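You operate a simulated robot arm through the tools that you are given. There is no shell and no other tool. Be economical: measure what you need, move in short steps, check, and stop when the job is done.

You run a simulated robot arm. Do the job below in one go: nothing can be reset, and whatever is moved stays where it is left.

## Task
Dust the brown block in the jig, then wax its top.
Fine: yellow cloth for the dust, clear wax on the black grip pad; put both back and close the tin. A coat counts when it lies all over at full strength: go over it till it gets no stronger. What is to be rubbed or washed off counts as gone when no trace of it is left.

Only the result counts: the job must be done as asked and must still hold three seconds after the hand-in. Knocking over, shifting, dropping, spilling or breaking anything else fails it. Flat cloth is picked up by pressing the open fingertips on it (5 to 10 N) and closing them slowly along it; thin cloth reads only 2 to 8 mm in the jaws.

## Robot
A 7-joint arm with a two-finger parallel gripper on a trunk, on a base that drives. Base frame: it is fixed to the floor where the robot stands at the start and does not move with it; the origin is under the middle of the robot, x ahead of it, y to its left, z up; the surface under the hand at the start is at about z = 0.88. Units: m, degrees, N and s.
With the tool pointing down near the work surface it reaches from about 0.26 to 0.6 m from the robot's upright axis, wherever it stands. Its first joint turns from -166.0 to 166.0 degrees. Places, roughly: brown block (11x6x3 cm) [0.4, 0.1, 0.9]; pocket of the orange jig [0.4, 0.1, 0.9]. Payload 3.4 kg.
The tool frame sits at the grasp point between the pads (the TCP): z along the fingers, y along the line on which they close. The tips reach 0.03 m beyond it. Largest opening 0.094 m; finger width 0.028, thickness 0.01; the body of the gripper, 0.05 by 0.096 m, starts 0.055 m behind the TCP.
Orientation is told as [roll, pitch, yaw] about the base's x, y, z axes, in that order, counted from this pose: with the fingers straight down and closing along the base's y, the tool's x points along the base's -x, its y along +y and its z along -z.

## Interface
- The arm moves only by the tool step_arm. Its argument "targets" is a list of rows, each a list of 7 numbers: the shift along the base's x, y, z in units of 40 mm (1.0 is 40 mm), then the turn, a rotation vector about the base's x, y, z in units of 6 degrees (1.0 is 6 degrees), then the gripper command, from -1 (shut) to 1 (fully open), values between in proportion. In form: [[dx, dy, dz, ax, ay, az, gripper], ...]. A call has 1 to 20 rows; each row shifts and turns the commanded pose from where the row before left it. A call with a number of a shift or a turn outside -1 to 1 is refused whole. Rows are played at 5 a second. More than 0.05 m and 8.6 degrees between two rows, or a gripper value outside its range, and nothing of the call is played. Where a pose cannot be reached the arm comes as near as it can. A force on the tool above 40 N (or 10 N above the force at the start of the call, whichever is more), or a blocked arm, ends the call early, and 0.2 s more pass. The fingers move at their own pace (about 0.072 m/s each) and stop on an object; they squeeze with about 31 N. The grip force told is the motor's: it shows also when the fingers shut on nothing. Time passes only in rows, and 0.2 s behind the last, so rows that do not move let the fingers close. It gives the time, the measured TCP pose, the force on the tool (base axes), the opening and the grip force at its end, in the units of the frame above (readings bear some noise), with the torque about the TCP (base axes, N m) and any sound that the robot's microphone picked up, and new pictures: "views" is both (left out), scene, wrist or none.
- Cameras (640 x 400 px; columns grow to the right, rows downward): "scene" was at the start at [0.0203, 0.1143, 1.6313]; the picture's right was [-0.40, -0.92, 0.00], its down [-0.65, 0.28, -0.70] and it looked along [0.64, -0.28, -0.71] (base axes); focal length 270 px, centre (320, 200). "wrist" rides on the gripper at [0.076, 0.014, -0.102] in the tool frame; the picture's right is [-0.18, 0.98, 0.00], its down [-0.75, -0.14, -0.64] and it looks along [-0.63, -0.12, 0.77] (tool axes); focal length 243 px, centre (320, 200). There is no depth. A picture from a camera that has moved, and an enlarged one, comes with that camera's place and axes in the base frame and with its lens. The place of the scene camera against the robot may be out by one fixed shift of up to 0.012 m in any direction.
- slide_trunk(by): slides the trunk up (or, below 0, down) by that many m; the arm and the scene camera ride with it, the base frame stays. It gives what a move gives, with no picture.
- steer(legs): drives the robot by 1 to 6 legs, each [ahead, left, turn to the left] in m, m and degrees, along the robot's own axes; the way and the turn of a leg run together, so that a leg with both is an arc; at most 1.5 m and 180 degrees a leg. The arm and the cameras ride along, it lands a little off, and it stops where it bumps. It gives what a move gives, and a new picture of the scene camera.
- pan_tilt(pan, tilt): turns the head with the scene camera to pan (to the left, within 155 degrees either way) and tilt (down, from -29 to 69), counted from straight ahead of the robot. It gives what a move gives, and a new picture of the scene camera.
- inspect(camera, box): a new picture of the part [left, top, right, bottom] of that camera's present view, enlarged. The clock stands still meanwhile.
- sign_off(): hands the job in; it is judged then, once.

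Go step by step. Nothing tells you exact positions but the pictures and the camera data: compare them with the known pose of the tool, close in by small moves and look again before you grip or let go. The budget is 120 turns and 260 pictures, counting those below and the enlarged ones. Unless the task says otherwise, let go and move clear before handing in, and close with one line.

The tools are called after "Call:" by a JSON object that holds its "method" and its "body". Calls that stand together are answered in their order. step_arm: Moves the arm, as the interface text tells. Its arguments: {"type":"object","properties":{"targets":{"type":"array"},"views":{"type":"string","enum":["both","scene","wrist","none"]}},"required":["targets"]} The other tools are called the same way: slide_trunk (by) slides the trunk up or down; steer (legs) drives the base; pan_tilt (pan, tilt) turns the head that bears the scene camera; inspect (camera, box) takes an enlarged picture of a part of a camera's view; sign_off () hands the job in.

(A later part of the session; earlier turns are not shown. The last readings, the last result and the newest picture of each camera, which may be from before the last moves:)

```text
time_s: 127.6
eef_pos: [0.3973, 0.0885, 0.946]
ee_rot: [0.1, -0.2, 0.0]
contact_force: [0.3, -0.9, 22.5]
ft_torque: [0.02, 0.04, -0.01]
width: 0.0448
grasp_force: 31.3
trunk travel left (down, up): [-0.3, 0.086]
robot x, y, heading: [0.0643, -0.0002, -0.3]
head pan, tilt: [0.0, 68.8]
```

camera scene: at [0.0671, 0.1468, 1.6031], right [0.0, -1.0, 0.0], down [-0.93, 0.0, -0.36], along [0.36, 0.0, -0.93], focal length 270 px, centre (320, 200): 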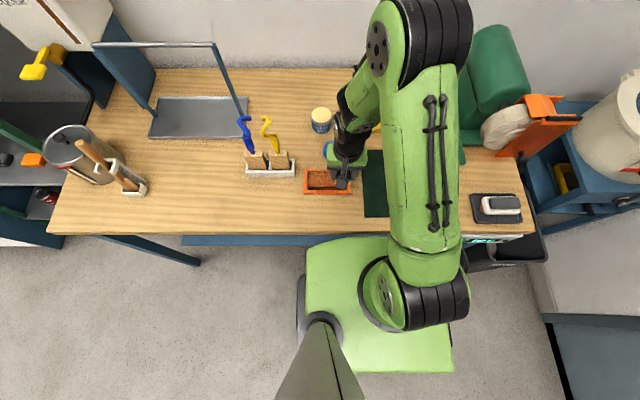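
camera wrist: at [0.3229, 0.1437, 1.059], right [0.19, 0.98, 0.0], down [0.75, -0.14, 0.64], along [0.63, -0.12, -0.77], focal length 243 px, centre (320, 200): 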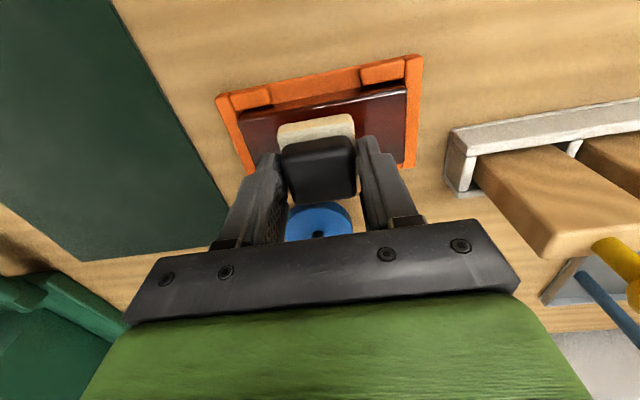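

Ease to ~12 N and stroke across x at this end.

Call:
{"method": "step_arm", "body": {"targets": [[0, -0.05, 0.012, 0, 0, 0, -1], [0.15, 0, 0, 0, 0, 0, -1], [0.15, 0, 0, 0, 0, 0, -1], [0.1, 0, 0, 0, 0, 0, -1], [-0.15, 0, 0, 0, 0, 0, -1], [-0.15, 0, 0, 0, 0, 0, -1], [-0.15, 0, 0, 0, 0, 0, -1], [-0.15, 0, 0, 0, 0, 0, -1], [-0.15, 0, 0, 0, 0, 0, -1], [0, 0, 0, 0, 0, 0, -1]], "views": "none"}}

```text
time_s: 129.8
eef_pos: [0.3851, 0.0871, 0.9458]
ee_rot: [0.2, -0.1, 0.0]
contact_force: [4.4, 0.8, 11.5]
ft_torque: [0.02, -0.25, -0.05]
width: 0.0446
grasp_force: 30.9
trunk travel left (down, up): [-0.3, 0.086]
robot x, y, heading: [0.0648, -0.0018, -0.1]
head pan, tilt: [0.0, 68.8]
```

Steady. Repeat across and finish at the near lane, then sweep the near lane toward high y.

Call:
{"method": "step_arm", "body": {"targets": [[0.15, 0, 0, 0, 0, 0, -1], [0.15, 0, 0, 0, 0, 0, -1], [0.15, 0, 0, 0, 0, 0, -1], [0.15, 0, 0, 0, 0, 0, -1], [0.1, 0, 0, 0, 0, 0, -1], [-0.15, 0, 0, 0, 0, 0, -1], [-0.15, 0, 0, 0, 0, 0, -1], [-0.15, 0, 0, 0, 0, 0, -1], [-0.15, 0, 0, 0, 0, 0, -1], [-0.2, 0, 0, 0, 0, 0, -1], [0, 0, 0, 0, 0, 0, -1]], "views": "none"}}

Call:
{"method": "step_arm", "body": {"targets": [[0, 0.2, 0, 0, 0, 0, -1], [0, 0.2, 0, 0, 0, 0, -1], [0, 0.2, 0, 0, 0, 0, -1], [0, 0.2, 0, 0, 0, 0, -1], [0, 0.2, 0, 0, 0, 0, -1], [0, 0, 0, 0, 0, 0, -1]], "views": "none"}}

Call:
{"method": "inspect", "body": {"camera": "scene", "box": [282, 140, 378, 200]}}

```text
time_s: 132.2
eef_pos: [0.3791, 0.0857, 0.9464]
ee_rot: [0.1, 0.0, 0.0]
contact_force: [0.9, 0.8, -0.7]
ft_torque: [0.01, 0.01, 0.0]
width: 0.0446
grasp_force: 31.3
trunk travel left (down, up): [-0.3, 0.086]
robot x, y, heading: [0.0679, 0.0009, 0.0]
head pan, tilt: [0.0, 68.8]
```

```text
time_s: 133.6
eef_pos: [0.3821, 0.1274, 0.947]
ee_rot: [0.1, -0.1, 0.0]
contact_force: [0.5, -0.6, -0.5]
ft_torque: [0.0, -0.03, 0.03]
width: 0.0446
grasp_force: 31.4
trunk travel left (down, up): [-0.3, 0.086]
robot x, y, heading: [0.0627, 0.0005, 0.1]
head pan, tilt: [0.0, 68.8]
```

```text
6.67 times, centred on (330, 170) of scene
camera zoom: at [0.0675, 0.1466, 1.6031], right [0.0, -1.0, 0.0], down [-0.93, 0.0, -0.36], along [0.36, 0.0, -0.93], focal length 1799 px, centre (253, 400)
```

zoom: 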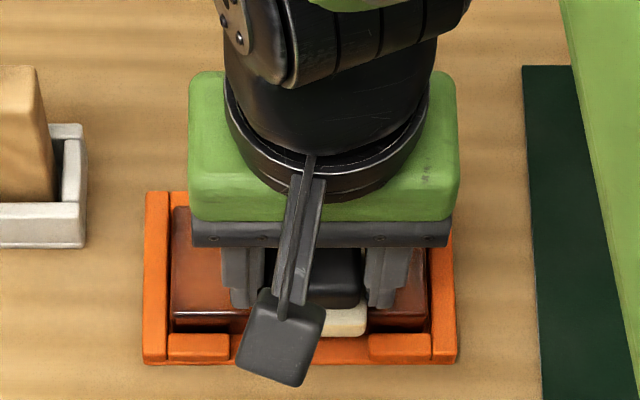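

Contact lost again; lower and redo the near lane.

Call:
{"method": "step_arm", "body": {"targets": [[0, 0, -0.018, 0, 0, 0, -1], [0, 0, 0, 0, 0, 0, -1]], "views": "none"}}

Call:
{"method": "step_arm", "body": {"targets": [[0, 0, -0.01, 0, 0, 0, -1], [0, 0, 0, 0, 0, 0, -1]], "views": "none"}}

```text
time_s: 134.2
eef_pos: [0.381, 0.1266, 0.9465]
ee_rot: [0.1, -0.1, -0.1]
contact_force: [0.1, 0.4, 0.1]
ft_torque: [0.0, -0.02, 0.0]
width: 0.0447
grasp_force: 31.2
trunk travel left (down, up): [-0.3, 0.086]
robot x, y, heading: [0.0676, 0.0031, -0.0]
head pan, tilt: [0.0, 68.8]
```

```text
time_s: 134.8
eef_pos: [0.3824, 0.1254, 0.9468]
ee_rot: [0.2, -0.2, -0.1]
contact_force: [0.5, -1.6, 12.5]
ft_torque: [-0.13, -0.16, 0.0]
width: 0.0444
grasp_force: 31.4
trunk travel left (down, up): [-0.3, 0.086]
robot x, y, heading: [0.0628, -0.0034, 0.0]
head pan, tilt: [0.0, 68.8]
```

Call:
{"method": "step_arm", "body": {"targets": [[0, -0.2, 0, 0, 0, 0, -1], [0, -0.2, 0, 0, 0, 0, -1], [0, -0.2, 0, 0, 0, 0, -1], [0, -0.2, 0, 0, 0, 0, -1], [0, -0.15, 0, 0, 0, 0, -1], [0, 0.2, 0, 0, 0, 0, -1], [0, 0.2, 0, 0, 0, 0, -1], [0, 0.2, 0, 0, 0, 0, -1], [0, 0.2, 0, 0, 0, 0, -1], [0, 0.15, 0, 0, 0, 0, -1], [0, 0, 0, 0, 0, 0, -1]], "views": "none"}}

Call:
{"method": "step_arm", "body": {"targets": [[0, 0.2, 0, 0, 0, 0, -1], [0, 0.2, 0, 0, 0, 0, -1], [0, 0.2, 0, 0, 0, 0, -1], [0, 0.2, 0, 0, 0, 0, -1], [0, 0.2, 0, 0, 0, 0, -1], [0, 0.1, 0, 0, 0, 0, -1], [0, 0, 0, 0, 0, 0, -1]], "views": "none"}}

```text
time_s: 136.3
eef_pos: [0.3783, 0.0937, 0.9441]
ee_rot: [-0.9, -0.2, -0.6]
contact_force: [-5.7, -6.9, 26.4]
ft_torque: [0.0, 0.11, 0.04]
width: 0.0445
grasp_force: 31.1
trunk travel left (down, up): [-0.3, 0.086]
robot x, y, heading: [0.0679, -0.0005, -0.3]
head pan, tilt: [0.0, 68.8]
stopped in row 7: the force on the tool passed its limit at 42 N (the readings are from after the stop); the commanded pose is now the measured one
```

```text
time_s: 137.9
eef_pos: [0.3802, 0.1376, 0.9435]
ee_rot: [-0.6, -0.2, -0.5]
contact_force: [0.0, -12.7, 31.6]
ft_torque: [-0.54, -0.11, -0.11]
width: 0.0448
grasp_force: 31.1
trunk travel left (down, up): [-0.3, 0.086]
robot x, y, heading: [0.0641, -0.0012, -0.0]
head pan, tilt: [0.0, 68.8]
```

Correct the tilt, ease, and go on to the high-y end.

Call:
{"method": "step_arm", "body": {"targets": [[0, 0, 0.025, 0.1, 0.03, 0.08, -1], [0, 0, 0, 0, 0, 0, -1]], "views": "none"}}

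Call:
{"method": "step_arm", "body": {"targets": [[0, 0.2, 0, 0, 0, 0, -1], [0, 0.2, 0, 0, 0, 0, -1], [0, 0.2, 0, 0, 0, 0, -1], [0, 0.2, 0, 0, 0, 0, -1], [0, 0, 0, 0, 0, 0, -1]], "views": "none"}}

```text
time_s: 138.6
eef_pos: [0.3809, 0.1384, 0.9439]
ee_rot: [-0.2, 0.1, 0.0]
contact_force: [1.7, -8.2, 14.7]
ft_torque: [-0.58, -0.14, -0.03]
width: 0.0442
grasp_force: 30.6
trunk travel left (down, up): [-0.3, 0.086]
robot x, y, heading: [0.0664, -0.0017, -0.0]
head pan, tilt: [0.0, 68.8]
```

```text
time_s: 139.8
eef_pos: [0.3814, 0.172, 0.9442]
ee_rot: [0.0, 0.1, 0.0]
contact_force: [-0.2, -4.1, 11.8]
ft_torque: [-0.28, -0.01, -0.03]
width: 0.0445
grasp_force: 31.3
trunk travel left (down, up): [-0.3, 0.086]
robot x, y, heading: [0.0663, 0.0006, -0.2]
head pan, tilt: [0.0, 68.8]
```

Good, 12 N at the high-y end. Stroke across x here twice.

Call:
{"method": "step_arm", "body": {"targets": [[0.15, 0, 0, 0, 0, 0, -1], [0.15, 0, 0, 0, 0, 0, -1], [0.15, 0, 0, 0, 0, 0, -1], [0.15, 0, 0, 0, 0, 0, -1], [0.15, 0, 0, 0, 0, 0, -1], [0, 0, 0, 0, 0, 0, -1]], "views": "none"}}

Call:
{"method": "step_arm", "body": {"targets": [[-0.15, 0, 0, 0, 0, 0, -1], [-0.15, 0, 0, 0, 0, 0, -1], [-0.15, 0, 0, 0, 0, 0, -1], [-0.15, 0, 0, 0, 0, 0, -1], [-0.15, 0, 0, 0, 0, 0, -1], [0, 0, 0, 0, 0, 0, -1]], "views": "none"}}

Call:
{"method": "step_arm", "body": {"targets": [[0.15, 0, 0, 0, 0, 0, -1], [0.15, 0, 0, 0, 0, 0, -1], [0.15, 0, 0, 0, 0, 0, -1], [0.15, 0, 0, 0, 0, 0, -1], [0.18, 0, 0, 0, 0, 0, -1], [0, 0, 0, 0, 0, 0, -1]], "views": "none"}}

```text
time_s: 141.2
eef_pos: [0.411, 0.1718, 0.9459]
ee_rot: [-0.1, 0.1, 0.0]
contact_force: [0.1, 0.2, 0.5]
ft_torque: [-0.01, 0.02, -0.02]
width: 0.0445
grasp_force: 30.9
trunk travel left (down, up): [-0.3, 0.086]
robot x, y, heading: [0.0645, -0.0015, 0.0]
head pan, tilt: [0.0, 68.8]
```

```text
time_s: 142.6
eef_pos: [0.3792, 0.172, 0.9453]
ee_rot: [0.0, 0.1, -0.2]
contact_force: [-1.0, -0.1, -0.3]
ft_torque: [0.0, 0.01, 0.01]
width: 0.0447
grasp_force: 31.2
trunk travel left (down, up): [-0.3, 0.086]
robot x, y, heading: [0.0662, -0.0035, -0.2]
head pan, tilt: [0.0, 68.8]
```

```text
time_s: 143.9
eef_pos: [0.4129, 0.1729, 0.9444]
ee_rot: [-0.1, 0.2, -0.1]
contact_force: [0.1, 0.8, -0.4]
ft_torque: [0.03, 0.0, -0.01]
width: 0.045
grasp_force: 31.5
trunk travel left (down, up): [-0.3, 0.086]
robot x, y, heading: [0.069, 0.0018, 0.0]
head pan, tilt: [0.0, 68.8]
```

Call:
{"method": "step_arm", "body": {"targets": [[0, 0, -0.02, 0, 0, 0, -1], [0, 0, 0, 0, 0, 0, -1]], "views": "none"}}

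Call:
{"method": "step_arm", "body": {"targets": [[0, 0, -0.012, 0, 0, 0, -1], [0, 0, 0, 0, 0, 0, -1]], "views": "none"}}

```text
time_s: 144.6
eef_pos: [0.412, 0.1734, 0.9443]
ee_rot: [-0.1, 0.0, -0.1]
contact_force: [0.0, 1.7, 12.2]
ft_torque: [-0.02, 0.1, -0.03]
width: 0.0447
grasp_force: 31.0
trunk travel left (down, up): [-0.3, 0.086]
robot x, y, heading: [0.067, -0.0032, 0.0]
head pan, tilt: [0.0, 68.8]
```

```text
time_s: 145.2
eef_pos: [0.412, 0.1734, 0.9446]
ee_rot: [-0.1, 0.0, -0.2]
contact_force: [2.1, 2.5, 23.7]
ft_torque: [-0.06, 0.12, 0.03]
width: 0.0447
grasp_force: 31.5
trunk travel left (down, up): [-0.3, 0.086]
robot x, y, heading: [0.0618, -0.0021, -0.1]
head pan, tilt: [0.0, 68.8]
```

Call:
{"method": "step_arm", "body": {"targets": [[-0.15, 0, 0.006, 0, 0, 0, -1], [-0.15, 0, 0, 0, 0, 0, -1], [-0.15, 0, 0, 0, 0, 0, -1], [-0.15, 0, 0, 0, 0, 0, -1], [-0.15, 0, 0, 0, 0, 0, -1], [0, 0, 0, 0, 0, 0, -1]], "views": "none"}}

Call:
{"method": "step_arm", "body": {"targets": [[0.15, 0, 0, 0, 0, 0, -1], [0.15, 0, 0, 0, 0, 0, -1], [0.15, 0, 0, 0, 0, 0, -1], [0.15, 0, 0, 0, 0, 0, -1], [0.18, 0, 0, 0, 0, 0, -1], [0, 0, 0, 0, 0, 0, -1]], "views": "none"}}

```text
time_s: 145.8
eef_pos: [0.4036, 0.1711, 0.9436]
ee_rot: [-0.1, -0.5, -0.3]
contact_force: [-0.8, -3.1, 12.7]
ft_torque: [-0.11, 0.29, 0.04]
width: 0.0445
grasp_force: 31.0
trunk travel left (down, up): [-0.3, 0.086]
robot x, y, heading: [0.065, -0.0024, -0.2]
head pan, tilt: [0.0, 68.8]
stopped in row 3: the force on the tool passed its limit at 42 N (the readings are from after the stop); the commanded pose is now the measured one
```

```text
time_s: 147.2
eef_pos: [0.4335, 0.1693, 0.9444]
ee_rot: [0.0, -0.6, -0.3]
contact_force: [-5.6, 0.0, 14.0]
ft_torque: [0.0, 0.47, -0.03]
width: 0.0445
grasp_force: 31.1
trunk travel left (down, up): [-0.3, 0.086]
robot x, y, heading: [0.0665, -0.0023, -0.4]
head pan, tilt: [0.0, 68.8]
```

I overshot in x (0.4335) but nothing was touched; I step back, straighten, and sweep the far lane to low y.

Call:
{"method": "step_arm", "body": {"targets": [[-0.2, 0, 0.01, 0, 0.1, 0.05, -1], [-0.2, 0, 0, 0, 0, 0, -1], [-0.15, 0, 0, 0, 0, 0, -1], [0, 0, 0, 0, 0, 0, -1]], "views": "none"}}

Call:
{"method": "step_arm", "body": {"targets": [[0, -0.2, 0, 0, 0, 0, -1], [0, -0.2, 0, 0, 0, 0, -1], [0, -0.2, 0, 0, 0, 0, -1], [0, -0.2, 0, 0, 0, 0, -1], [0, 0, 0, 0, 0, 0, -1]], "views": "none"}}

```text
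time_s: 148.2
eef_pos: [0.4137, 0.1715, 0.9443]
ee_rot: [-0.1, 0.4, 0.1]
contact_force: [0.3, -0.2, 0.3]
ft_torque: [0.02, 0.03, -0.01]
width: 0.0446
grasp_force: 31.0
trunk travel left (down, up): [-0.3, 0.086]
robot x, y, heading: [0.0626, -0.0026, -0.2]
head pan, tilt: [0.0, 68.8]
```

```text
time_s: 149.4
eef_pos: [0.4146, 0.1386, 0.9444]
ee_rot: [0.0, 0.1, 0.0]
contact_force: [-1.7, 5.8, 14.3]
ft_torque: [0.25, 0.01, 0.03]
width: 0.0448
grasp_force: 31.5
trunk travel left (down, up): [-0.3, 0.086]
robot x, y, heading: [0.063, -0.0005, -0.3]
head pan, tilt: [0.0, 68.8]
```

Call:
{"method": "step_arm", "body": {"targets": [[0, -0.2, 0, 0, 0, 0, -1], [0, -0.2, 0, 0, 0, 0, -1], [0, -0.2, 0, 0, 0, 0, -1], [0, -0.2, 0, 0, 0, 0, -1], [0, -0.2, 0, 0, 0, 0, -1], [0, -0.1, 0, 0, 0, 0, -1], [0, 0, 0, 0, 0, 0, -1]], "views": "none"}}

Call:
{"method": "step_arm", "body": {"targets": [[0, 0, 0.6, 0, 0, 0, -1], [0.2, 0, 0.9, 0, 0, 0, -1], [0.9, 0.1, 0.4, 0, 0, 0, -1], [0.9, 0.2, 0, 0, 0, 0, -1], [0.9, 0.2, 0, 0, 0, 0, -1], [0.3, 0.2, 0, 0, 0, 0, -1]], "views": "none"}}

Call:
{"method": "inspect", "body": {"camera": "scene", "box": [290, 150, 370, 200]}}

```text
time_s: 151.0
eef_pos: [0.4118, 0.0968, 0.9439]
ee_rot: [-0.2, 0.1, 0.0]
contact_force: [0.0, 7.5, 16.2]
ft_torque: [0.34, -0.01, 0.02]
width: 0.0448
grasp_force: 30.7
trunk travel left (down, up): [-0.3, 0.086]
robot x, y, heading: [0.0669, -0.0018, -0.2]
head pan, tilt: [0.0, 68.8]
```

```text
time_s: 152.4
eef_pos: [0.546, 0.1252, 1.0197]
ee_rot: [-0.1, 0.3, 0.1]
contact_force: [0.2, 0.5, -0.8]
ft_torque: [0.0, -0.01, -0.04]
width: 0.0446
grasp_force: 31.2
trunk travel left (down, up): [-0.3, 0.086]
robot x, y, heading: [0.067, 0.0006, -0.2]
head pan, tilt: [0.0, 68.8]
```

```text
8.00 times, centred on (330, 175) of scene
camera zoom: at [0.0677, 0.1468, 1.603], right [0.0, -1.0, 0.0], down [-0.93, 0.0, -0.36], along [0.36, 0.0, -0.93], focal length 2158 px, centre (240, 400)
```

zoom: 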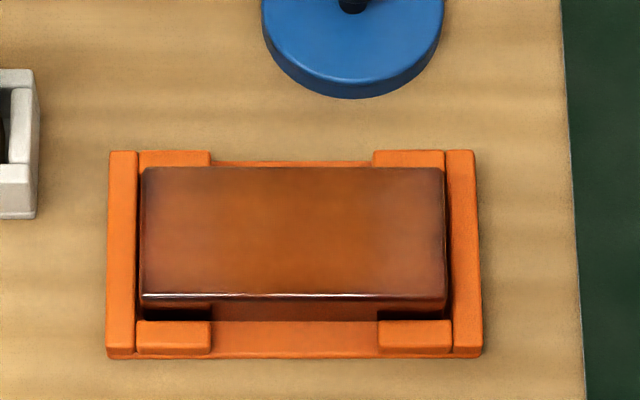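

Nearly uniform now. I check from the wrist camera angle for any weaker spots.

Call:
{"method": "step_arm", "body": {"targets": [[-0.6, -0.6, 0.6, 0, -0.03, 0, -1], [-0.75, -0.6, 0.6, 0, 0, 0, -1], [-0.75, -0.6, 0.6, 0, 0, 0, -1], [-0.75, -0.6, 0.2, 0, 0, 0, -1], [-0.8, 0, 0, 0, 0, 0, -1]], "views": "none"}}

Call:
{"method": "inspect", "body": {"camera": "wrist", "box": [360, 10, 520, 110]}}

Call:
{"method": "inspect", "body": {"camera": "scene", "box": [290, 150, 370, 200]}}

```text
time_s: 153.6
eef_pos: [0.3959, 0.029, 1.1009]
ee_rot: [-0.1, -0.1, 0.1]
contact_force: [-0.4, 0.6, -0.6]
ft_torque: [0.02, -0.04, 0.01]
width: 0.0444
grasp_force: 30.6
trunk travel left (down, up): [-0.3, 0.086]
robot x, y, heading: [0.0675, -0.001, -0.2]
head pan, tilt: [0.0, 68.8]
```

```text
4.00 times, centred on (440, 60) of wrist
camera zoom: at [0.3213, 0.0436, 1.2032], right [0.18, 0.98, 0.0], down [0.75, -0.14, 0.64], along [0.63, -0.12, -0.77], focal length 970 px, centre (-160, 760)
```

zoom: 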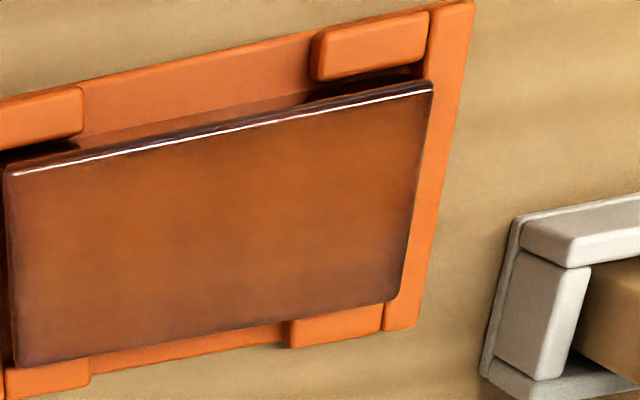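

```text
8.00 times, centred on (330, 175) of scene
camera zoom: at [0.0666, 0.1472, 1.603], right [0.0, -1.0, 0.0], down [-0.93, 0.0, -0.36], along [0.36, 0.0, -0.93], focal length 2158 px, centre (240, 400)
```

zoom: 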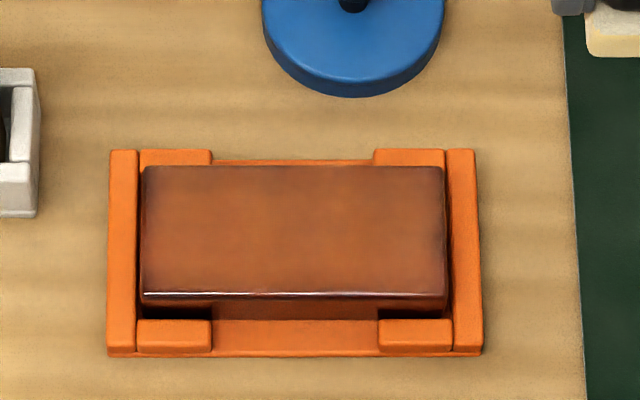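

The far side and far high-y corner are still slightly weaker. I reload and work the far lane.

Call:
{"method": "step_arm", "body": {"targets": [[0.87, 0.49, -0.4, 0, 0, 0, -1], [0.87, 0.49, -0.4, 0, 0, 0, -1], [0.87, 0.49, -0.4, 0, 0, 0, -1], [0.87, 0.49, -0.4, 0, 0, 0, -1], [0.87, 0.48, -0.4, 0, 0, 0, -1], [0.85, 0.48, 0, 0, 0, 0, -1], [0, 0, -0.8, 0, 0, 0, -1], [0, 0, -0.25, 0, 0, 0, -1], [0, 0, 0, 0, 0, 0, -1]], "views": "none"}}

Call:
{"method": "step_arm", "body": {"targets": [[0, 0, -0.03, 0, 0, 0, -1], [0, 0, 0, 0, 0, 0, -1]], "views": "none"}}

```text
time_s: 155.6
eef_pos: [0.6037, 0.1458, 0.979]
ee_rot: [0.0, 0.1, 0.0]
contact_force: [-0.5, -1.4, 0.6]
ft_torque: [-0.01, 0.02, -0.02]
width: 0.0446
grasp_force: 31.4
trunk travel left (down, up): [-0.3, 0.086]
robot x, y, heading: [0.0639, 0.0019, -0.4]
head pan, tilt: [0.0, 68.8]
```

```text
time_s: 156.2
eef_pos: [0.6029, 0.1444, 0.9775]
ee_rot: [0.0, 0.1, 0.0]
contact_force: [0.0, 0.4, -0.2]
ft_torque: [-0.03, -0.01, 0.0]
width: 0.0444
grasp_force: 30.9
trunk travel left (down, up): [-0.3, 0.086]
robot x, y, heading: [0.0648, -0.0007, -0.0]
head pan, tilt: [0.0, 68.8]
```

Call:
{"method": "step_arm", "body": {"targets": [[0, 0, -0.04, 0, 0, 0, -1], [0, 0, 0, 0, 0, 0, -1]], "views": "none"}}

Call:
{"method": "step_arm", "body": {"targets": [[0, 0, -0.02, 0, 0, 0, -1], [0, 0, 0, 0, 0, 0, -1]], "views": "none"}}

```text
time_s: 156.8
eef_pos: [0.6035, 0.1446, 0.976]
ee_rot: [-0.1, 0.1, 0.0]
contact_force: [0.2, -0.1, -0.9]
ft_torque: [-0.01, -0.03, 0.0]
width: 0.0445
grasp_force: 31.3
trunk travel left (down, up): [-0.3, 0.086]
robot x, y, heading: [0.0639, -0.0035, -0.0]
head pan, tilt: [0.0, 68.8]
```

```text
time_s: 157.4
eef_pos: [0.6032, 0.1454, 0.9764]
ee_rot: [0.0, 0.1, 0.0]
contact_force: [-0.2, 0.6, -0.4]
ft_torque: [-0.04, -0.03, 0.01]
width: 0.0447
grasp_force: 30.5
trunk travel left (down, up): [-0.3, 0.086]
robot x, y, heading: [0.0636, -0.0009, -0.1]
head pan, tilt: [0.0, 68.8]
```

Call:
{"method": "step_arm", "body": {"targets": [[0, 0, -0.025, 0, 0, 0, -1], [0, 0, 0, 0, 0, 0, -1]], "views": "none"}}

Call:
{"method": "step_arm", "body": {"targets": [[0, 0, -0.018, 0, 0, 0, -1], [0, 0, 0, 0, 0, 0, -1]], "views": "none"}}

```text
time_s: 158.0
eef_pos: [0.6031, 0.1449, 0.9742]
ee_rot: [-0.1, 0.1, -0.1]
contact_force: [0.9, -0.9, 0.0]
ft_torque: [0.0, 0.0, 0.0]
width: 0.0446
grasp_force: 31.0
trunk travel left (down, up): [-0.3, 0.086]
robot x, y, heading: [0.0651, 0.0005, -0.2]
head pan, tilt: [0.0, 68.8]
```

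```text
time_s: 158.6
eef_pos: [0.603, 0.1455, 0.9737]
ee_rot: [0.0, -0.1, 0.0]
contact_force: [0.2, -0.4, 7.5]
ft_torque: [0.01, 0.0, -0.02]
width: 0.0446
grasp_force: 31.6
trunk travel left (down, up): [-0.3, 0.086]
robot x, y, heading: [0.0664, 0.0016, -0.2]
head pan, tilt: [0.0, 68.8]
```

Loaded. Back to the far lane at high y.

Call:
{"method": "step_arm", "body": {"targets": [[0, 0.08, -0.006, 0, 0, 0, -1], [0, -0.16, 0, 0, 0, 0, -1], [0, 0.08, 0, 0, 0, 0, -1], [0, 0, 0.55, 0, 0, 0, -1], [0, 0, 0.55, 0, 0, 0, -1], [-0.79, 0.1, 0, 0, 0, 0, -1], [-0.79, 0.1, 0, 0, 0, 0, -1], [-0.79, 0.1, 0, 0, 0, 0, -1], [-0.79, 0.1, 0, 0, 0, 0, -1], [-0.78, 0.1, 0, 0, 0, 0, -1], [-0.78, 0.1, 0, 0, 0, 0, -1], [0, 0, -0.9, 0, 0, 0, -1], [0, 0, -0.88, 0, 0, 0, -1], [0, 0, 0, 0, 0, 0, -1]], "views": "none"}}

Call:
{"method": "step_arm", "body": {"targets": [[0, 0, -0.07, 0, 0, 0, -1], [0, 0, 0, 0, 0, 0, -1]], "views": "none"}}

```text
time_s: 161.6
eef_pos: [0.4112, 0.1698, 0.9458]
ee_rot: [-0.1, 0.0, 0.0]
contact_force: [0.4, 0.2, 0.2]
ft_torque: [-0.01, 0.0, -0.02]
width: 0.0445
grasp_force: 31.3
trunk travel left (down, up): [-0.3, 0.086]
robot x, y, heading: [0.0676, 0.0034, -0.4]
head pan, tilt: [0.0, 68.8]
```

```text
time_s: 162.2
eef_pos: [0.4125, 0.1693, 0.9439]
ee_rot: [0.1, -0.2, -0.1]
contact_force: [0.1, -0.5, 25.7]
ft_torque: [-0.18, 0.09, 0.02]
width: 0.0448
grasp_force: 30.9
trunk travel left (down, up): [-0.3, 0.086]
robot x, y, heading: [0.0674, -0.0003, -0.3]
head pan, tilt: [0.0, 68.8]
```

Call:
{"method": "step_arm", "body": {"targets": [[0.08, 0, 0.013, 0, 0, 0, -1], [0, -0.17, 0, 0, 0, 0, -1], [0, -0.17, 0, 0, 0, 0, -1], [0, -0.17, 0, 0, 0, 0, -1], [0, -0.17, 0, 0, 0, 0, -1], [0, -0.17, 0, 0, 0, 0, -1], [0, -0.17, 0, 0, 0, 0, -1], [0, 0, 0, 0, 0, 0, -1]], "views": "none"}}

Call:
{"method": "step_arm", "body": {"targets": [[0, -0.17, 0, 0, 0, 0, -1], [0, -0.17, 0, 0, 0, 0, -1], [0, -0.17, 0, 0, 0, 0, -1], [0, -0.17, 0, 0, 0, 0, -1], [0, -0.17, 0, 0, 0, 0, -1], [0, -0.17, 0, 0, 0, 0, -1], [0, 0, 0, 0, 0, 0, -1]], "views": "none"}}

```text
time_s: 164.0
eef_pos: [0.4177, 0.1283, 0.9435]
ee_rot: [-0.2, 0.1, 0.0]
contact_force: [-0.4, 4.2, 10.6]
ft_torque: [0.18, -0.01, -0.03]
width: 0.0446
grasp_force: 30.8
trunk travel left (down, up): [-0.3, 0.086]
robot x, y, heading: [0.0639, 0.0061, -0.2]
head pan, tilt: [0.0, 68.8]
```

```text
time_s: 165.6
eef_pos: [0.417, 0.0876, 0.9433]
ee_rot: [0.1, -0.1, 0.2]
contact_force: [-0.5, 5.0, 13.3]
ft_torque: [0.28, 0.02, -0.05]
width: 0.0446
grasp_force: 31.0
trunk travel left (down, up): [-0.3, 0.086]
robot x, y, heading: [0.0642, -0.0027, -0.0]
head pan, tilt: [0.0, 68.8]
```

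Steady 10–13 N over the whole far lane. Now back along it, then the middle lane.

Call:
{"method": "step_arm", "body": {"targets": [[0, 0.17, 0, 0, 0, 0, -1], [0, 0.17, 0, 0, 0, 0, -1], [0, 0.17, 0, 0, 0, 0, -1], [0, 0.17, 0, 0, 0, 0, -1], [0, 0.17, 0, 0, 0, 0, -1], [0, 0.17, 0, 0, 0, 0, -1], [0, 0.17, 0, 0, 0, 0, -1], [0, 0.17, 0, 0, 0, 0, -1], [0, 0.17, 0, 0, 0, 0, -1], [0, 0.17, 0, 0, 0, 0, -1], [0, 0.17, 0, 0, 0, 0, -1], [0, 0.17, 0, 0, 0, 0, -1], [0, 0, 0, 0, 0, 0, -1]], "views": "none"}}

Call:
{"method": "step_arm", "body": {"targets": [[-0.15, 0, 0, 0, 0, 0, -1], [-0.15, 0, 0, 0, 0, 0, -1], [-0.15, 0, 0, 0, 0, 0, -1], [0, 0, 0, 0, 0, 0, -1]], "views": "none"}}

```text
time_s: 168.4
eef_pos: [0.4166, 0.168, 0.944]
ee_rot: [0.0, 0.0, -0.1]
contact_force: [2.1, -5.0, 12.8]
ft_torque: [-0.25, -0.04, 0.0]
width: 0.0448
grasp_force: 30.4
trunk travel left (down, up): [-0.3, 0.086]
robot x, y, heading: [0.0679, -0.0002, -0.4]
head pan, tilt: [0.0, 68.8]
```

```text
time_s: 169.4
eef_pos: [0.4004, 0.1688, 0.9431]
ee_rot: [-0.1, 0.0, 0.0]
contact_force: [6.6, 2.0, 13.4]
ft_torque: [-0.01, -0.4, 0.0]
width: 0.0447
grasp_force: 30.9
trunk travel left (down, up): [-0.3, 0.086]
robot x, y, heading: [0.0634, 0.0001, -0.2]
head pan, tilt: [0.0, 68.8]
```

Good and stable. Middle lane to low y, then to the near lane and back.

Call:
{"method": "step_arm", "body": {"targets": [[0, -0.17, 0, 0, 0, 0, -1], [0, -0.17, 0, 0, 0, 0, -1], [0, -0.17, 0, 0, 0, 0, -1], [0, -0.17, 0, 0, 0, 0, -1], [0, -0.17, 0, 0, 0, 0, -1], [0, -0.17, 0, 0, 0, 0, -1], [0, -0.17, 0, 0, 0, 0, -1], [0, -0.17, 0, 0, 0, 0, -1], [0, -0.17, 0, 0, 0, 0, -1], [0, -0.17, 0, 0, 0, 0, -1], [0, -0.17, 0, 0, 0, 0, -1], [0, -0.17, 0, 0, 0, 0, -1], [0, 0, 0, 0, 0, 0, -1]], "views": "none"}}

Call:
{"method": "step_arm", "body": {"targets": [[-0.15, 0, 0, 0, 0, 0, -1], [-0.15, 0, 0, 0, 0, 0, -1], [-0.2, 0, 0, 0, 0, 0, -1], [0, 0, 0, 0, 0, 0, -1]], "views": "none"}}

Call:
{"method": "step_arm", "body": {"targets": [[0, 0.17, 0, 0, 0, 0, -1], [0, 0.17, 0, 0, 0, 0, -1], [0, 0.17, 0, 0, 0, 0, -1], [0, 0.17, 0, 0, 0, 0, -1], [0, 0.17, 0, 0, 0, 0, -1], [0, 0.17, 0, 0, 0, 0, -1], [0, 0, 0, 0, 0, 0, -1]], "views": "none"}}

```text
time_s: 172.2
eef_pos: [0.3994, 0.088, 0.9441]
ee_rot: [-0.1, 0.1, 0.0]
contact_force: [-0.1, -0.4, 0.3]
ft_torque: [-0.01, 0.02, 0.01]
width: 0.0445
grasp_force: 30.9
trunk travel left (down, up): [-0.3, 0.086]
robot x, y, heading: [0.0658, -0.0028, -0.2]
head pan, tilt: [0.0, 68.8]
```

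```text
time_s: 173.2
eef_pos: [0.3796, 0.0881, 0.9429]
ee_rot: [-0.1, 0.1, 0.0]
contact_force: [0.1, 0.0, -1.0]
ft_torque: [0.02, 0.01, 0.01]
width: 0.0442
grasp_force: 31.2
trunk travel left (down, up): [-0.3, 0.086]
robot x, y, heading: [0.0658, 0.0013, -0.1]
head pan, tilt: [0.0, 68.8]
```

```text
time_s: 174.8
eef_pos: [0.3789, 0.1255, 0.9425]
ee_rot: [0.1, 0.1, 0.0]
contact_force: [0.7, -3.8, 9.4]
ft_torque: [-0.1, -0.15, -0.06]
width: 0.0446
grasp_force: 31.1
trunk travel left (down, up): [-0.3, 0.086]
robot x, y, heading: [0.0638, -0.0026, -0.0]
head pan, tilt: [0.0, 68.8]
```

Call:
{"method": "step_arm", "body": {"targets": [[0, 0.17, 0, 0, 0, 0, -1], [0, 0.17, 0, 0, 0, 0, -1], [0, 0.17, 0, 0, 0, 0, -1], [0, 0.17, 0, 0, 0, 0, -1], [0, 0.17, 0, 0, 0, 0, -1], [0, 0.17, 0, 0, 0, 0, -1], [0, 0, 0, 0, 0, 0, -1]], "views": "none"}}

Call:
{"method": "step_arm", "body": {"targets": [[0, -0.17, -0.008, 0, 0, 0, -1], [0, -0.17, 0, 0, 0, 0, -1], [0, -0.17, 0, 0, 0, 0, -1], [0, -0.17, 0, 0, 0, 0, -1], [0, -0.17, 0, 0, 0, 0, -1], [0, -0.17, 0, 0, 0, 0, -1], [0, 0, 0, 0, 0, 0, -1]], "views": "none"}}

Call:
{"method": "step_arm", "body": {"targets": [[0, -0.17, -0.005, 0, 0, 0, -1], [0, -0.17, -0.005, 0, 0, 0, -1], [0, -0.17, 0, 0, 0, 0, -1], [0, -0.17, 0, 0, 0, 0, -1], [0, -0.17, 0, 0, 0, 0, -1], [0, -0.17, 0, 0, 0, 0, -1], [0, 0, 0, 0, 0, 0, -1]], "views": "none"}}

```text
time_s: 176.4
eef_pos: [0.379, 0.1688, 0.9432]
ee_rot: [-0.1, 0.1, 0.0]
contact_force: [-0.5, -0.1, 1.4]
ft_torque: [-0.01, 0.02, 0.02]
width: 0.0448
grasp_force: 30.9
trunk travel left (down, up): [-0.3, 0.086]
robot x, y, heading: [0.0664, -0.0023, -0.3]
head pan, tilt: [0.0, 68.8]
```

```text
time_s: 178.0
eef_pos: [0.3799, 0.1289, 0.9423]
ee_rot: [-0.1, 0.0, 0.2]
contact_force: [0.2, 6.3, 14.1]
ft_torque: [0.23, -0.07, 0.06]
width: 0.0445
grasp_force: 30.7
trunk travel left (down, up): [-0.3, 0.086]
robot x, y, heading: [0.0648, 0.0033, -0.3]
head pan, tilt: [0.0, 68.8]
```

```text
time_s: 179.6
eef_pos: [0.3805, 0.0864, 0.9424]
ee_rot: [-0.1, 0.2, -0.1]
contact_force: [-1.2, 2.9, 5.8]
ft_torque: [0.18, 0.02, 0.04]
width: 0.0447
grasp_force: 31.9
trunk travel left (down, up): [-0.3, 0.086]
robot x, y, heading: [0.066, -0.0036, -0.3]
head pan, tilt: [0.0, 68.8]
```

Now the low-y end across x, then along the middle and the high-y end across x.

Call:
{"method": "step_arm", "body": {"targets": [[0.15, 0, -0.008, 0, 0, 0, -1], [0.15, 0, 0, 0, 0, 0, -1], [0.15, 0, 0, 0, 0, 0, -1], [0.15, 0, 0, 0, 0, 0, -1], [0.15, 0, 0, 0, 0, 0, -1], [0.15, 0, 0, 0, 0, 0, -1], [0, 0, 0, 0, 0, 0, -1]], "views": "none"}}

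Call:
{"method": "step_arm", "body": {"targets": [[-0.15, 0, 0, 0, 0, 0, -1], [-0.15, 0, 0, 0, 0, 0, -1], [-0.15, 0, 0, 0, 0, 0, -1], [0, 0.17, 0, 0, 0, 0, -1], [0, 0.17, 0, 0, 0, 0, -1], [0, 0.17, 0, 0, 0, 0, -1], [0, 0.17, 0, 0, 0, 0, -1], [0, 0.17, 0, 0, 0, 0, -1], [0, 0.17, 0, 0, 0, 0, -1], [0, 0, 0, 0, 0, 0, -1]], "views": "none"}}

Call:
{"method": "step_arm", "body": {"targets": [[0, 0.17, 0, 0, 0, 0, -1], [0, 0.17, 0, 0, 0, 0, -1], [0, 0.17, 0, 0, 0, 0, -1], [0, 0.17, 0, 0, 0, 0, -1], [0, 0.17, 0, 0, 0, 0, -1], [0, 0.17, 0, 0, 0, 0, -1], [0, 0, 0, 0, 0, 0, -1]], "views": "none"}}

```text
time_s: 181.2
eef_pos: [0.4141, 0.0872, 0.9442]
ee_rot: [0.0, 0.1, 0.0]
contact_force: [-0.1, -0.3, -0.3]
ft_torque: [0.0, 0.04, -0.02]
width: 0.0447
grasp_force: 31.2
trunk travel left (down, up): [-0.3, 0.086]
robot x, y, heading: [0.0636, -0.0031, -0.1]
head pan, tilt: [0.0, 68.8]
```

```text
time_s: 183.4
eef_pos: [0.3974, 0.1283, 0.9429]
ee_rot: [-0.1, 0.1, -0.1]
contact_force: [-0.1, -2.5, 3.2]
ft_torque: [-0.06, 0.03, 0.01]
width: 0.0445
grasp_force: 31.5
trunk travel left (down, up): [-0.3, 0.086]
robot x, y, heading: [0.0678, -0.0011, -0.0]
head pan, tilt: [0.0, 68.8]
```

```text
time_s: 185.0
eef_pos: [0.3964, 0.1691, 0.9418]
ee_rot: [0.0, 0.0, 0.0]
contact_force: [-0.7, -4.0, 12.7]
ft_torque: [-0.2, 0.02, 0.01]
width: 0.0447
grasp_force: 31.2
trunk travel left (down, up): [-0.3, 0.086]
robot x, y, heading: [0.062, -0.002, -0.2]
head pan, tilt: [0.0, 68.8]
```

Call:
{"method": "step_arm", "body": {"targets": [[0.15, 0, 0, 0, 0, 0, -1], [0.15, 0, 0, 0, 0, 0, -1], [0.15, 0, 0, 0, 0, 0, -1], [-0.15, 0, 0, 0, 0, 0, -1], [-0.15, 0, 0, 0, 0, 0, -1], [-0.15, 0, 0, 0, 0, 0, -1], [-0.15, 0, 0, 0, 0, 0, -1], [-0.15, 0, 0, 0, 0, 0, -1], [-0.1, 0, 0, 0, 0, 0, -1]], "views": "none"}}

Call:
{"method": "step_arm", "body": {"targets": [[0, 0, 0.6, 0, 0, 0, -1], [0, -0.9, 0.8, 0, 0, 0, -1], [0, -0.9, 0.8, 0, 0, 0, -1], [0, -0.9, 0.8, 0, 0, 0, -1], [0.3, -0.8, 0.8, 0, 0, 0, -1]], "views": "none"}}

Call:
{"method": "inspect", "body": {"camera": "scene", "box": [290, 150, 370, 200]}}

Call:
{"method": "inspect", "body": {"camera": "wrist", "box": [360, 10, 520, 110]}}

```text
time_s: 187.0
eef_pos: [0.3817, 0.1693, 0.9427]
ee_rot: [-0.1, -0.1, 0.0]
contact_force: [8.3, 0.0, 16.7]
ft_torque: [-0.01, -0.43, 0.04]
width: 0.0446
grasp_force: 30.9
trunk travel left (down, up): [-0.3, 0.086]
robot x, y, heading: [0.0682, -0.0055, -0.2]
head pan, tilt: [0.0, 68.8]
```

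```text
time_s: 188.2
eef_pos: [0.3931, 0.0311, 1.0928]
ee_rot: [0.0, 0.2, 0.0]
contact_force: [-0.2, 0.1, -0.1]
ft_torque: [0.03, 0.01, -0.04]
width: 0.0446
grasp_force: 30.6
trunk travel left (down, up): [-0.3, 0.086]
robot x, y, heading: [0.0656, -0.0002, 0.0]
head pan, tilt: [0.0, 68.8]
```

```text
8.00 times, centred on (330, 175) of scene
camera zoom: at [0.0678, 0.1456, 1.6032], right [0.0, -1.0, 0.0], down [-0.93, 0.0, -0.36], along [0.36, 0.0, -0.93], focal length 2158 px, centre (240, 400)
```

zoom: 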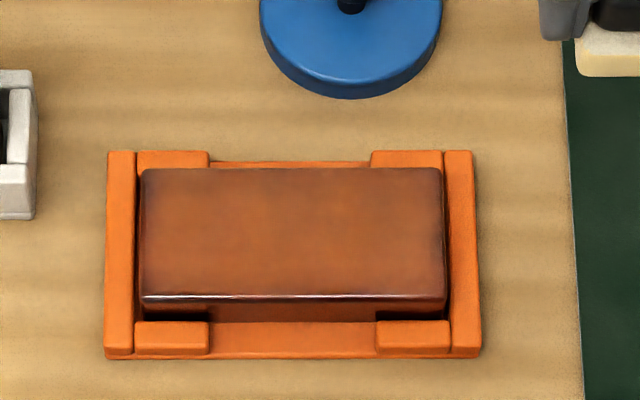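

```text
4.00 times, centred on (440, 60) of wrist
camera zoom: at [0.3186, 0.0447, 1.1956], right [0.18, 0.98, 0.0], down [0.76, -0.14, 0.64], along [0.63, -0.12, -0.77], focal length 970 px, centre (-160, 760)
```

zoom: 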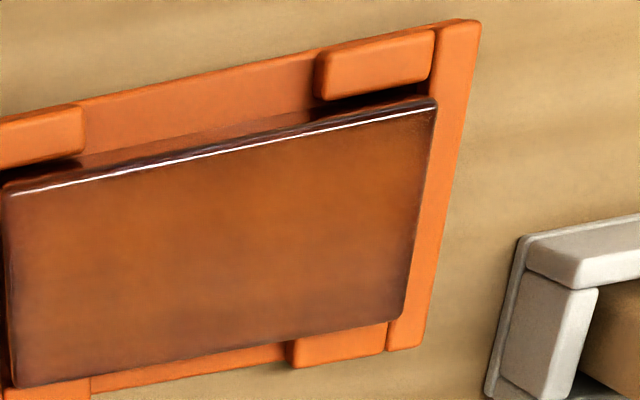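

Call:
{"method": "inspect", "body": {"camera": "scene", "box": [304, 168, 352, 192]}}

Call:
{"method": "inspect", "body": {"camera": "wrist", "box": [355, 25, 475, 110]}}

```text
13.33 times, centred on (328, 180) of scene
camera zoom: at [0.0678, 0.1456, 1.6032], right [0.0, -1.0, 0.0], down [-0.93, 0.0, -0.36], along [0.36, 0.0, -0.93], focal length 3598 px, centre (213, 467)
```

zoom: 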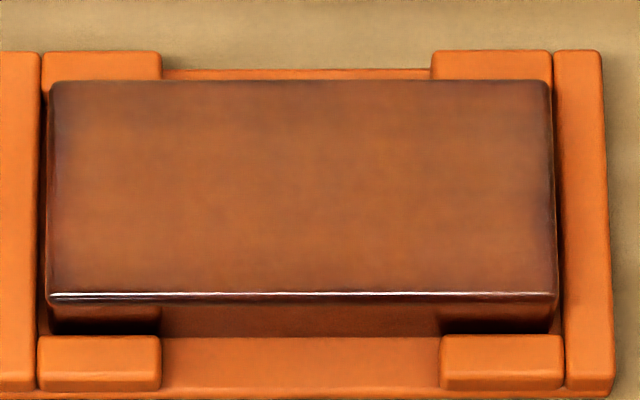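

```text
4.71 times, centred on (415, 68) of wrist
camera zoom: at [0.3186, 0.0447, 1.1956], right [0.18, 0.98, 0.0], down [0.76, -0.14, 0.64], along [0.63, -0.12, -0.77], focal length 1142 px, centre (-127, 824)
```

zoom: 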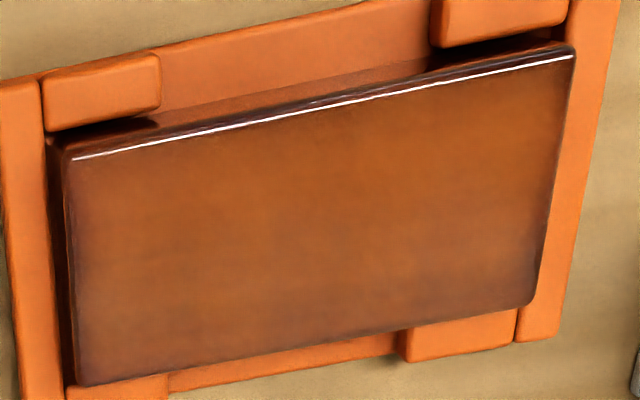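

The rims are still slightly weaker, so the pad centre must run closer to the edges. I return to the low-y rim and find contact.

Call:
{"method": "step_arm", "body": {"targets": [[0.1, 0.6, -0.9, 0, 0, 0, -1], [0, 0.62, -0.9, 0, 0, 0, -1], [0, 0, -0.9, 0, 0, 0, -1], [0, 0, -0.9, 0, 0, 0, -1], [0, 0, -0.1, 0, 0, 0, -1], [0, 0, 0, 0, 0, 0, -1]], "views": "none"}}

Call:
{"method": "step_arm", "body": {"targets": [[0, 0, -0.04, 0, 0, 0, -1], [0, 0, 0, 0, 0, 0, -1]], "views": "none"}}

Call:
{"method": "step_arm", "body": {"targets": [[0, 0, -0.01, 0, 0, 0, -1], [0, 0, 0, 0, 0, 0, -1]], "views": "none"}}

Call:
{"method": "step_arm", "body": {"targets": [[0, 0, -0.01, 0, 0, 0, -1], [0, 0, 0, 0, 0, 0, -1]], "views": "none"}}

```text
time_s: 189.6
eef_pos: [0.3976, 0.0773, 0.9466]
ee_rot: [-0.1, 0.0, 0.0]
contact_force: [-0.4, -0.2, -0.5]
ft_torque: [0.05, 0.02, -0.01]
width: 0.0444
grasp_force: 30.9
trunk travel left (down, up): [-0.3, 0.086]
robot x, y, heading: [0.0666, -0.0002, -0.5]
head pan, tilt: [0.0, 68.8]
```

```text
time_s: 190.2
eef_pos: [0.3978, 0.076, 0.9444]
ee_rot: [-0.1, -0.1, -0.1]
contact_force: [0.3, 0.4, -0.2]
ft_torque: [-0.02, 0.02, -0.02]
width: 0.0443
grasp_force: 30.9
trunk travel left (down, up): [-0.3, 0.086]
robot x, y, heading: [0.0633, -0.0019, -0.4]
head pan, tilt: [0.0, 68.8]
```

```text
time_s: 190.8
eef_pos: [0.3983, 0.0773, 0.9434]
ee_rot: [-0.2, 0.1, 0.0]
contact_force: [-0.3, -0.7, -0.5]
ft_torque: [0.0, -0.01, 0.0]
width: 0.0444
grasp_force: 30.4
trunk travel left (down, up): [-0.3, 0.086]
robot x, y, heading: [0.0677, -0.0003, -0.1]
head pan, tilt: [0.0, 68.8]
```

```text
time_s: 191.4
eef_pos: [0.3979, 0.0764, 0.9431]
ee_rot: [-0.2, 0.2, 0.0]
contact_force: [0.5, -0.3, -0.4]
ft_torque: [0.04, -0.01, -0.03]
width: 0.0446
grasp_force: 31.5
trunk travel left (down, up): [-0.3, 0.086]
robot x, y, heading: [0.0664, 0.0001, -0.3]
head pan, tilt: [0.0, 68.8]
```

Call:
{"method": "step_arm", "body": {"targets": [[0, 0.08, -0.02, 0.02, 0, 0, -1], [0, 0, 0, 0, 0, 0, -1]], "views": "none"}}

Call:
{"method": "step_arm", "body": {"targets": [[0, 0, -0.015, 0, 0, 0, -1], [0, 0, 0, 0, 0, 0, -1]], "views": "none"}}

Call:
{"method": "step_arm", "body": {"targets": [[0.15, 0, 0, 0, 0, 0, -1], [0.15, 0, 0, 0, 0, 0, -1], [0.15, 0, 0, 0, 0, 0, -1], [0.12, 0, 0, 0, 0, 0, -1], [0, 0, 0, 0, 0, 0, -1]], "views": "none"}}

```text
time_s: 192.0
eef_pos: [0.3974, 0.0796, 0.9436]
ee_rot: [0.0, 0.2, 0.0]
contact_force: [-0.6, 0.3, -0.1]
ft_torque: [0.03, 0.02, 0.0]
width: 0.0444
grasp_force: 30.8
trunk travel left (down, up): [-0.3, 0.086]
robot x, y, heading: [0.0655, 0.0011, 0.0]
head pan, tilt: [0.0, 68.8]
```

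```text
time_s: 192.6
eef_pos: [0.3971, 0.0802, 0.9421]
ee_rot: [0.1, -0.1, 0.1]
contact_force: [-0.3, 0.0, 6.3]
ft_torque: [0.01, 0.02, 0.0]
width: 0.0445
grasp_force: 30.9
trunk travel left (down, up): [-0.3, 0.086]
robot x, y, heading: [0.066, 0.0023, -0.3]
head pan, tilt: [0.0, 68.8]
```

```text
time_s: 193.8
eef_pos: [0.4203, 0.0794, 0.942]
ee_rot: [0.1, -0.1, -0.1]
contact_force: [-7.3, -0.5, 21.7]
ft_torque: [0.17, 0.47, 0.08]
width: 0.0445
grasp_force: 30.9
trunk travel left (down, up): [-0.3, 0.086]
robot x, y, heading: [0.0623, -0.0023, -0.1]
head pan, tilt: [0.0, 68.8]
```

Contact 22 N at that corner. Ease a little, cross to the near side and back, then run along the far rim.

Call:
{"method": "step_arm", "body": {"targets": [[-0.148, 0, 0.006, 0, 0, 0, -1], [-0.148, 0, 0, 0, 0, 0, -1], [-0.148, 0, 0, 0, 0, 0, -1], [-0.148, 0, 0, 0, 0, 0, -1], [-0.148, 0, 0, 0, 0, 0, -1], [-0.148, 0, 0, 0, 0, 0, -1], [-0.148, 0, 0, 0, 0, 0, -1], [-0.148, 0, 0, 0, 0, 0, -1], [0, 0, 0, 0, 0, 0, -1]], "views": "none"}}

Call:
{"method": "step_arm", "body": {"targets": [[0.148, 0, 0, 0, 0, 0, -1], [0.148, 0, 0, 0, 0, 0, -1], [0.148, 0, 0, 0, 0, 0, -1], [0.148, 0, 0, 0, 0, 0, -1], [0.148, 0, 0, 0, 0, 0, -1], [0.148, 0, 0, 0, 0, 0, -1], [0.148, 0, 0, 0, 0, 0, -1], [0.148, 0, 0, 0, 0, 0, -1], [0, 0, 0, 0, 0, 0, -1]], "views": "none"}}

```text
time_s: 195.8
eef_pos: [0.3725, 0.0802, 0.9414]
ee_rot: [0.1, 0.2, 0.0]
contact_force: [4.0, -0.6, 10.6]
ft_torque: [0.02, -0.3, -0.02]
width: 0.0444
grasp_force: 30.7
trunk travel left (down, up): [-0.3, 0.086]
robot x, y, heading: [0.0641, 0.0019, -0.1]
head pan, tilt: [0.0, 68.8]
```

```text
time_s: 197.8
eef_pos: [0.421, 0.0817, 0.9428]
ee_rot: [0.1, 0.0, 0.0]
contact_force: [0.5, -0.3, 0.7]
ft_torque: [-0.02, 0.03, 0.0]
width: 0.0444
grasp_force: 30.8
trunk travel left (down, up): [-0.3, 0.086]
robot x, y, heading: [0.0647, -0.0037, -0.4]
head pan, tilt: [0.0, 68.8]
```

Lower slightly, then run along the far rim to high y, cross there to the near rim.

Call:
{"method": "step_arm", "body": {"targets": [[0, 0, -0.02, 0, 0, 0, -1], [0, 0.17, 0, 0, 0, 0, -1], [0, 0.17, 0, 0, 0, 0, -1], [0, 0.17, 0, 0, 0, 0, -1], [0, 0.17, 0, 0, 0, 0, -1], [0, 0.17, 0, 0, 0, 0, -1], [0, 0.17, 0, 0, 0, 0, -1], [0, 0.17, 0, 0, 0, 0, -1], [0, 0, 0, 0, 0, 0, -1]], "views": "none"}}

Call:
{"method": "step_arm", "body": {"targets": [[0, 0.17, 0, 0, 0, 0, -1], [0, 0.17, 0, 0, 0, 0, -1], [0, 0.17, 0, 0, 0, 0, -1], [0, 0.17, 0, 0, 0, 0, -1], [0, 0.17, 0, 0, 0, 0, -1], [0, 0.17, 0, 0, 0, 0, -1], [0, 0.15, 0, 0, 0, 0, -1], [0, 0, 0, 0, 0, 0, -1]], "views": "none"}}

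Call:
{"method": "step_arm", "body": {"targets": [[-0.148, 0, -0.003, 0, 0, 0, -1], [-0.148, 0, 0, 0, 0, 0, -1], [-0.148, 0, 0, 0, 0, 0, -1], [-0.148, 0, 0, 0, 0, 0, -1], [0, 0, 0, 0, 0, 0, -1]], "views": "none"}}

```text
time_s: 199.8
eef_pos: [0.4199, 0.1281, 0.942]
ee_rot: [0.1, 0.0, -0.1]
contact_force: [0.7, -4.8, 10.9]
ft_torque: [-0.27, 0.08, 0.03]
width: 0.0447
grasp_force: 31.1
trunk travel left (down, up): [-0.3, 0.086]
robot x, y, heading: [0.0652, 0.0008, -0.4]
head pan, tilt: [0.0, 68.8]
```

```text
time_s: 201.6
eef_pos: [0.4208, 0.1749, 0.9423]
ee_rot: [0.0, 0.1, 0.1]
contact_force: [-0.5, -2.2, 4.0]
ft_torque: [-0.07, 0.01, 0.02]
width: 0.0447
grasp_force: 31.1
trunk travel left (down, up): [-0.3, 0.086]
robot x, y, heading: [0.0653, 0.0004, -0.1]
head pan, tilt: [0.0, 68.8]
```

```text
time_s: 202.8
eef_pos: [0.3996, 0.1746, 0.9417]
ee_rot: [0.1, 0.1, 0.1]
contact_force: [3.7, 0.0, 10.3]
ft_torque: [-0.06, -0.2, 0.05]
width: 0.0442
grasp_force: 31.1
trunk travel left (down, up): [-0.3, 0.086]
robot x, y, heading: [0.0659, -0.0033, -0.0]
head pan, tilt: [0.0, 68.8]
```

Holding good contact. Finish the high-y rim (twice), then the near rim, then lift and look.

Call:
{"method": "step_arm", "body": {"targets": [[-0.16, 0, 0, 0, 0, 0, -1], [-0.16, 0, 0, 0, 0, 0, -1], [-0.16, 0, 0, 0, 0, 0, -1], [-0.16, 0, 0, 0, 0, 0, -1], [0.16, 0, -0.006, 0, 0, 0, -1], [0.16, 0, 0, 0, 0, 0, -1], [0.16, 0, 0, 0, 0, 0, -1], [0.16, 0, 0, 0, 0, 0, -1], [0, 0, 0, 0, 0, 0, -1]], "views": "none"}}

Call:
{"method": "step_arm", "body": {"targets": [[0.16, 0, 0, 0, 0, 0, -1], [0.16, 0, 0, 0, 0, 0, -1], [0.16, 0, 0, 0, 0, 0, -1], [-0.16, 0, 0, 0, 0, 0, -1], [-0.16, 0, 0, 0, 0, 0, -1], [-0.16, 0, 0, 0, 0, 0, -1], [0, 0, 0, 0, 0, 0, -1]], "views": "none"}}

Call:
{"method": "step_arm", "body": {"targets": [[-0.16, 0, 0, 0, 0, 0, -1], [-0.16, 0, 0, 0, 0, 0, -1], [-0.16, 0, 0, 0, 0, 0, -1], [-0.16, 0, 0, 0, 0, 0, -1], [0, -0.17, 0, 0, 0, 0, -1], [0, -0.17, 0, 0, 0, 0, -1], [0, -0.17, 0, 0, 0, 0, -1], [0, -0.17, 0, 0, 0, 0, -1], [0, -0.17, 0, 0, 0, 0, -1], [0, -0.17, 0, 0, 0, 0, -1], [0, 0, 0, 0, 0, 0, -1]], "views": "none"}}

```text
time_s: 204.8
eef_pos: [0.3967, 0.1742, 0.9413]
ee_rot: [0.1, 0.2, 0.0]
contact_force: [-1.0, 0.0, 1.4]
ft_torque: [-0.01, -0.01, 0.01]
width: 0.0444
grasp_force: 30.8
trunk travel left (down, up): [-0.3, 0.086]
robot x, y, heading: [0.067, 0.0018, -0.4]
head pan, tilt: [0.0, 68.8]
```

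```text
time_s: 206.4
eef_pos: [0.3971, 0.1751, 0.942]
ee_rot: [0.0, -0.1, 0.0]
contact_force: [3.9, -1.1, 8.3]
ft_torque: [-0.08, -0.15, 0.04]
width: 0.0446
grasp_force: 30.3
trunk travel left (down, up): [-0.3, 0.086]
robot x, y, heading: [0.0695, 0.0028, -0.1]
head pan, tilt: [0.0, 68.8]
```

```text
time_s: 208.8
eef_pos: [0.3703, 0.1335, 0.941]
ee_rot: [0.0, 0.2, 0.0]
contact_force: [0.0, 0.4, 1.9]
ft_torque: [-0.01, 0.02, -0.01]
width: 0.0444
grasp_force: 31.1
trunk travel left (down, up): [-0.3, 0.086]
robot x, y, heading: [0.0626, 0.0017, -0.3]
head pan, tilt: [0.0, 68.8]
```

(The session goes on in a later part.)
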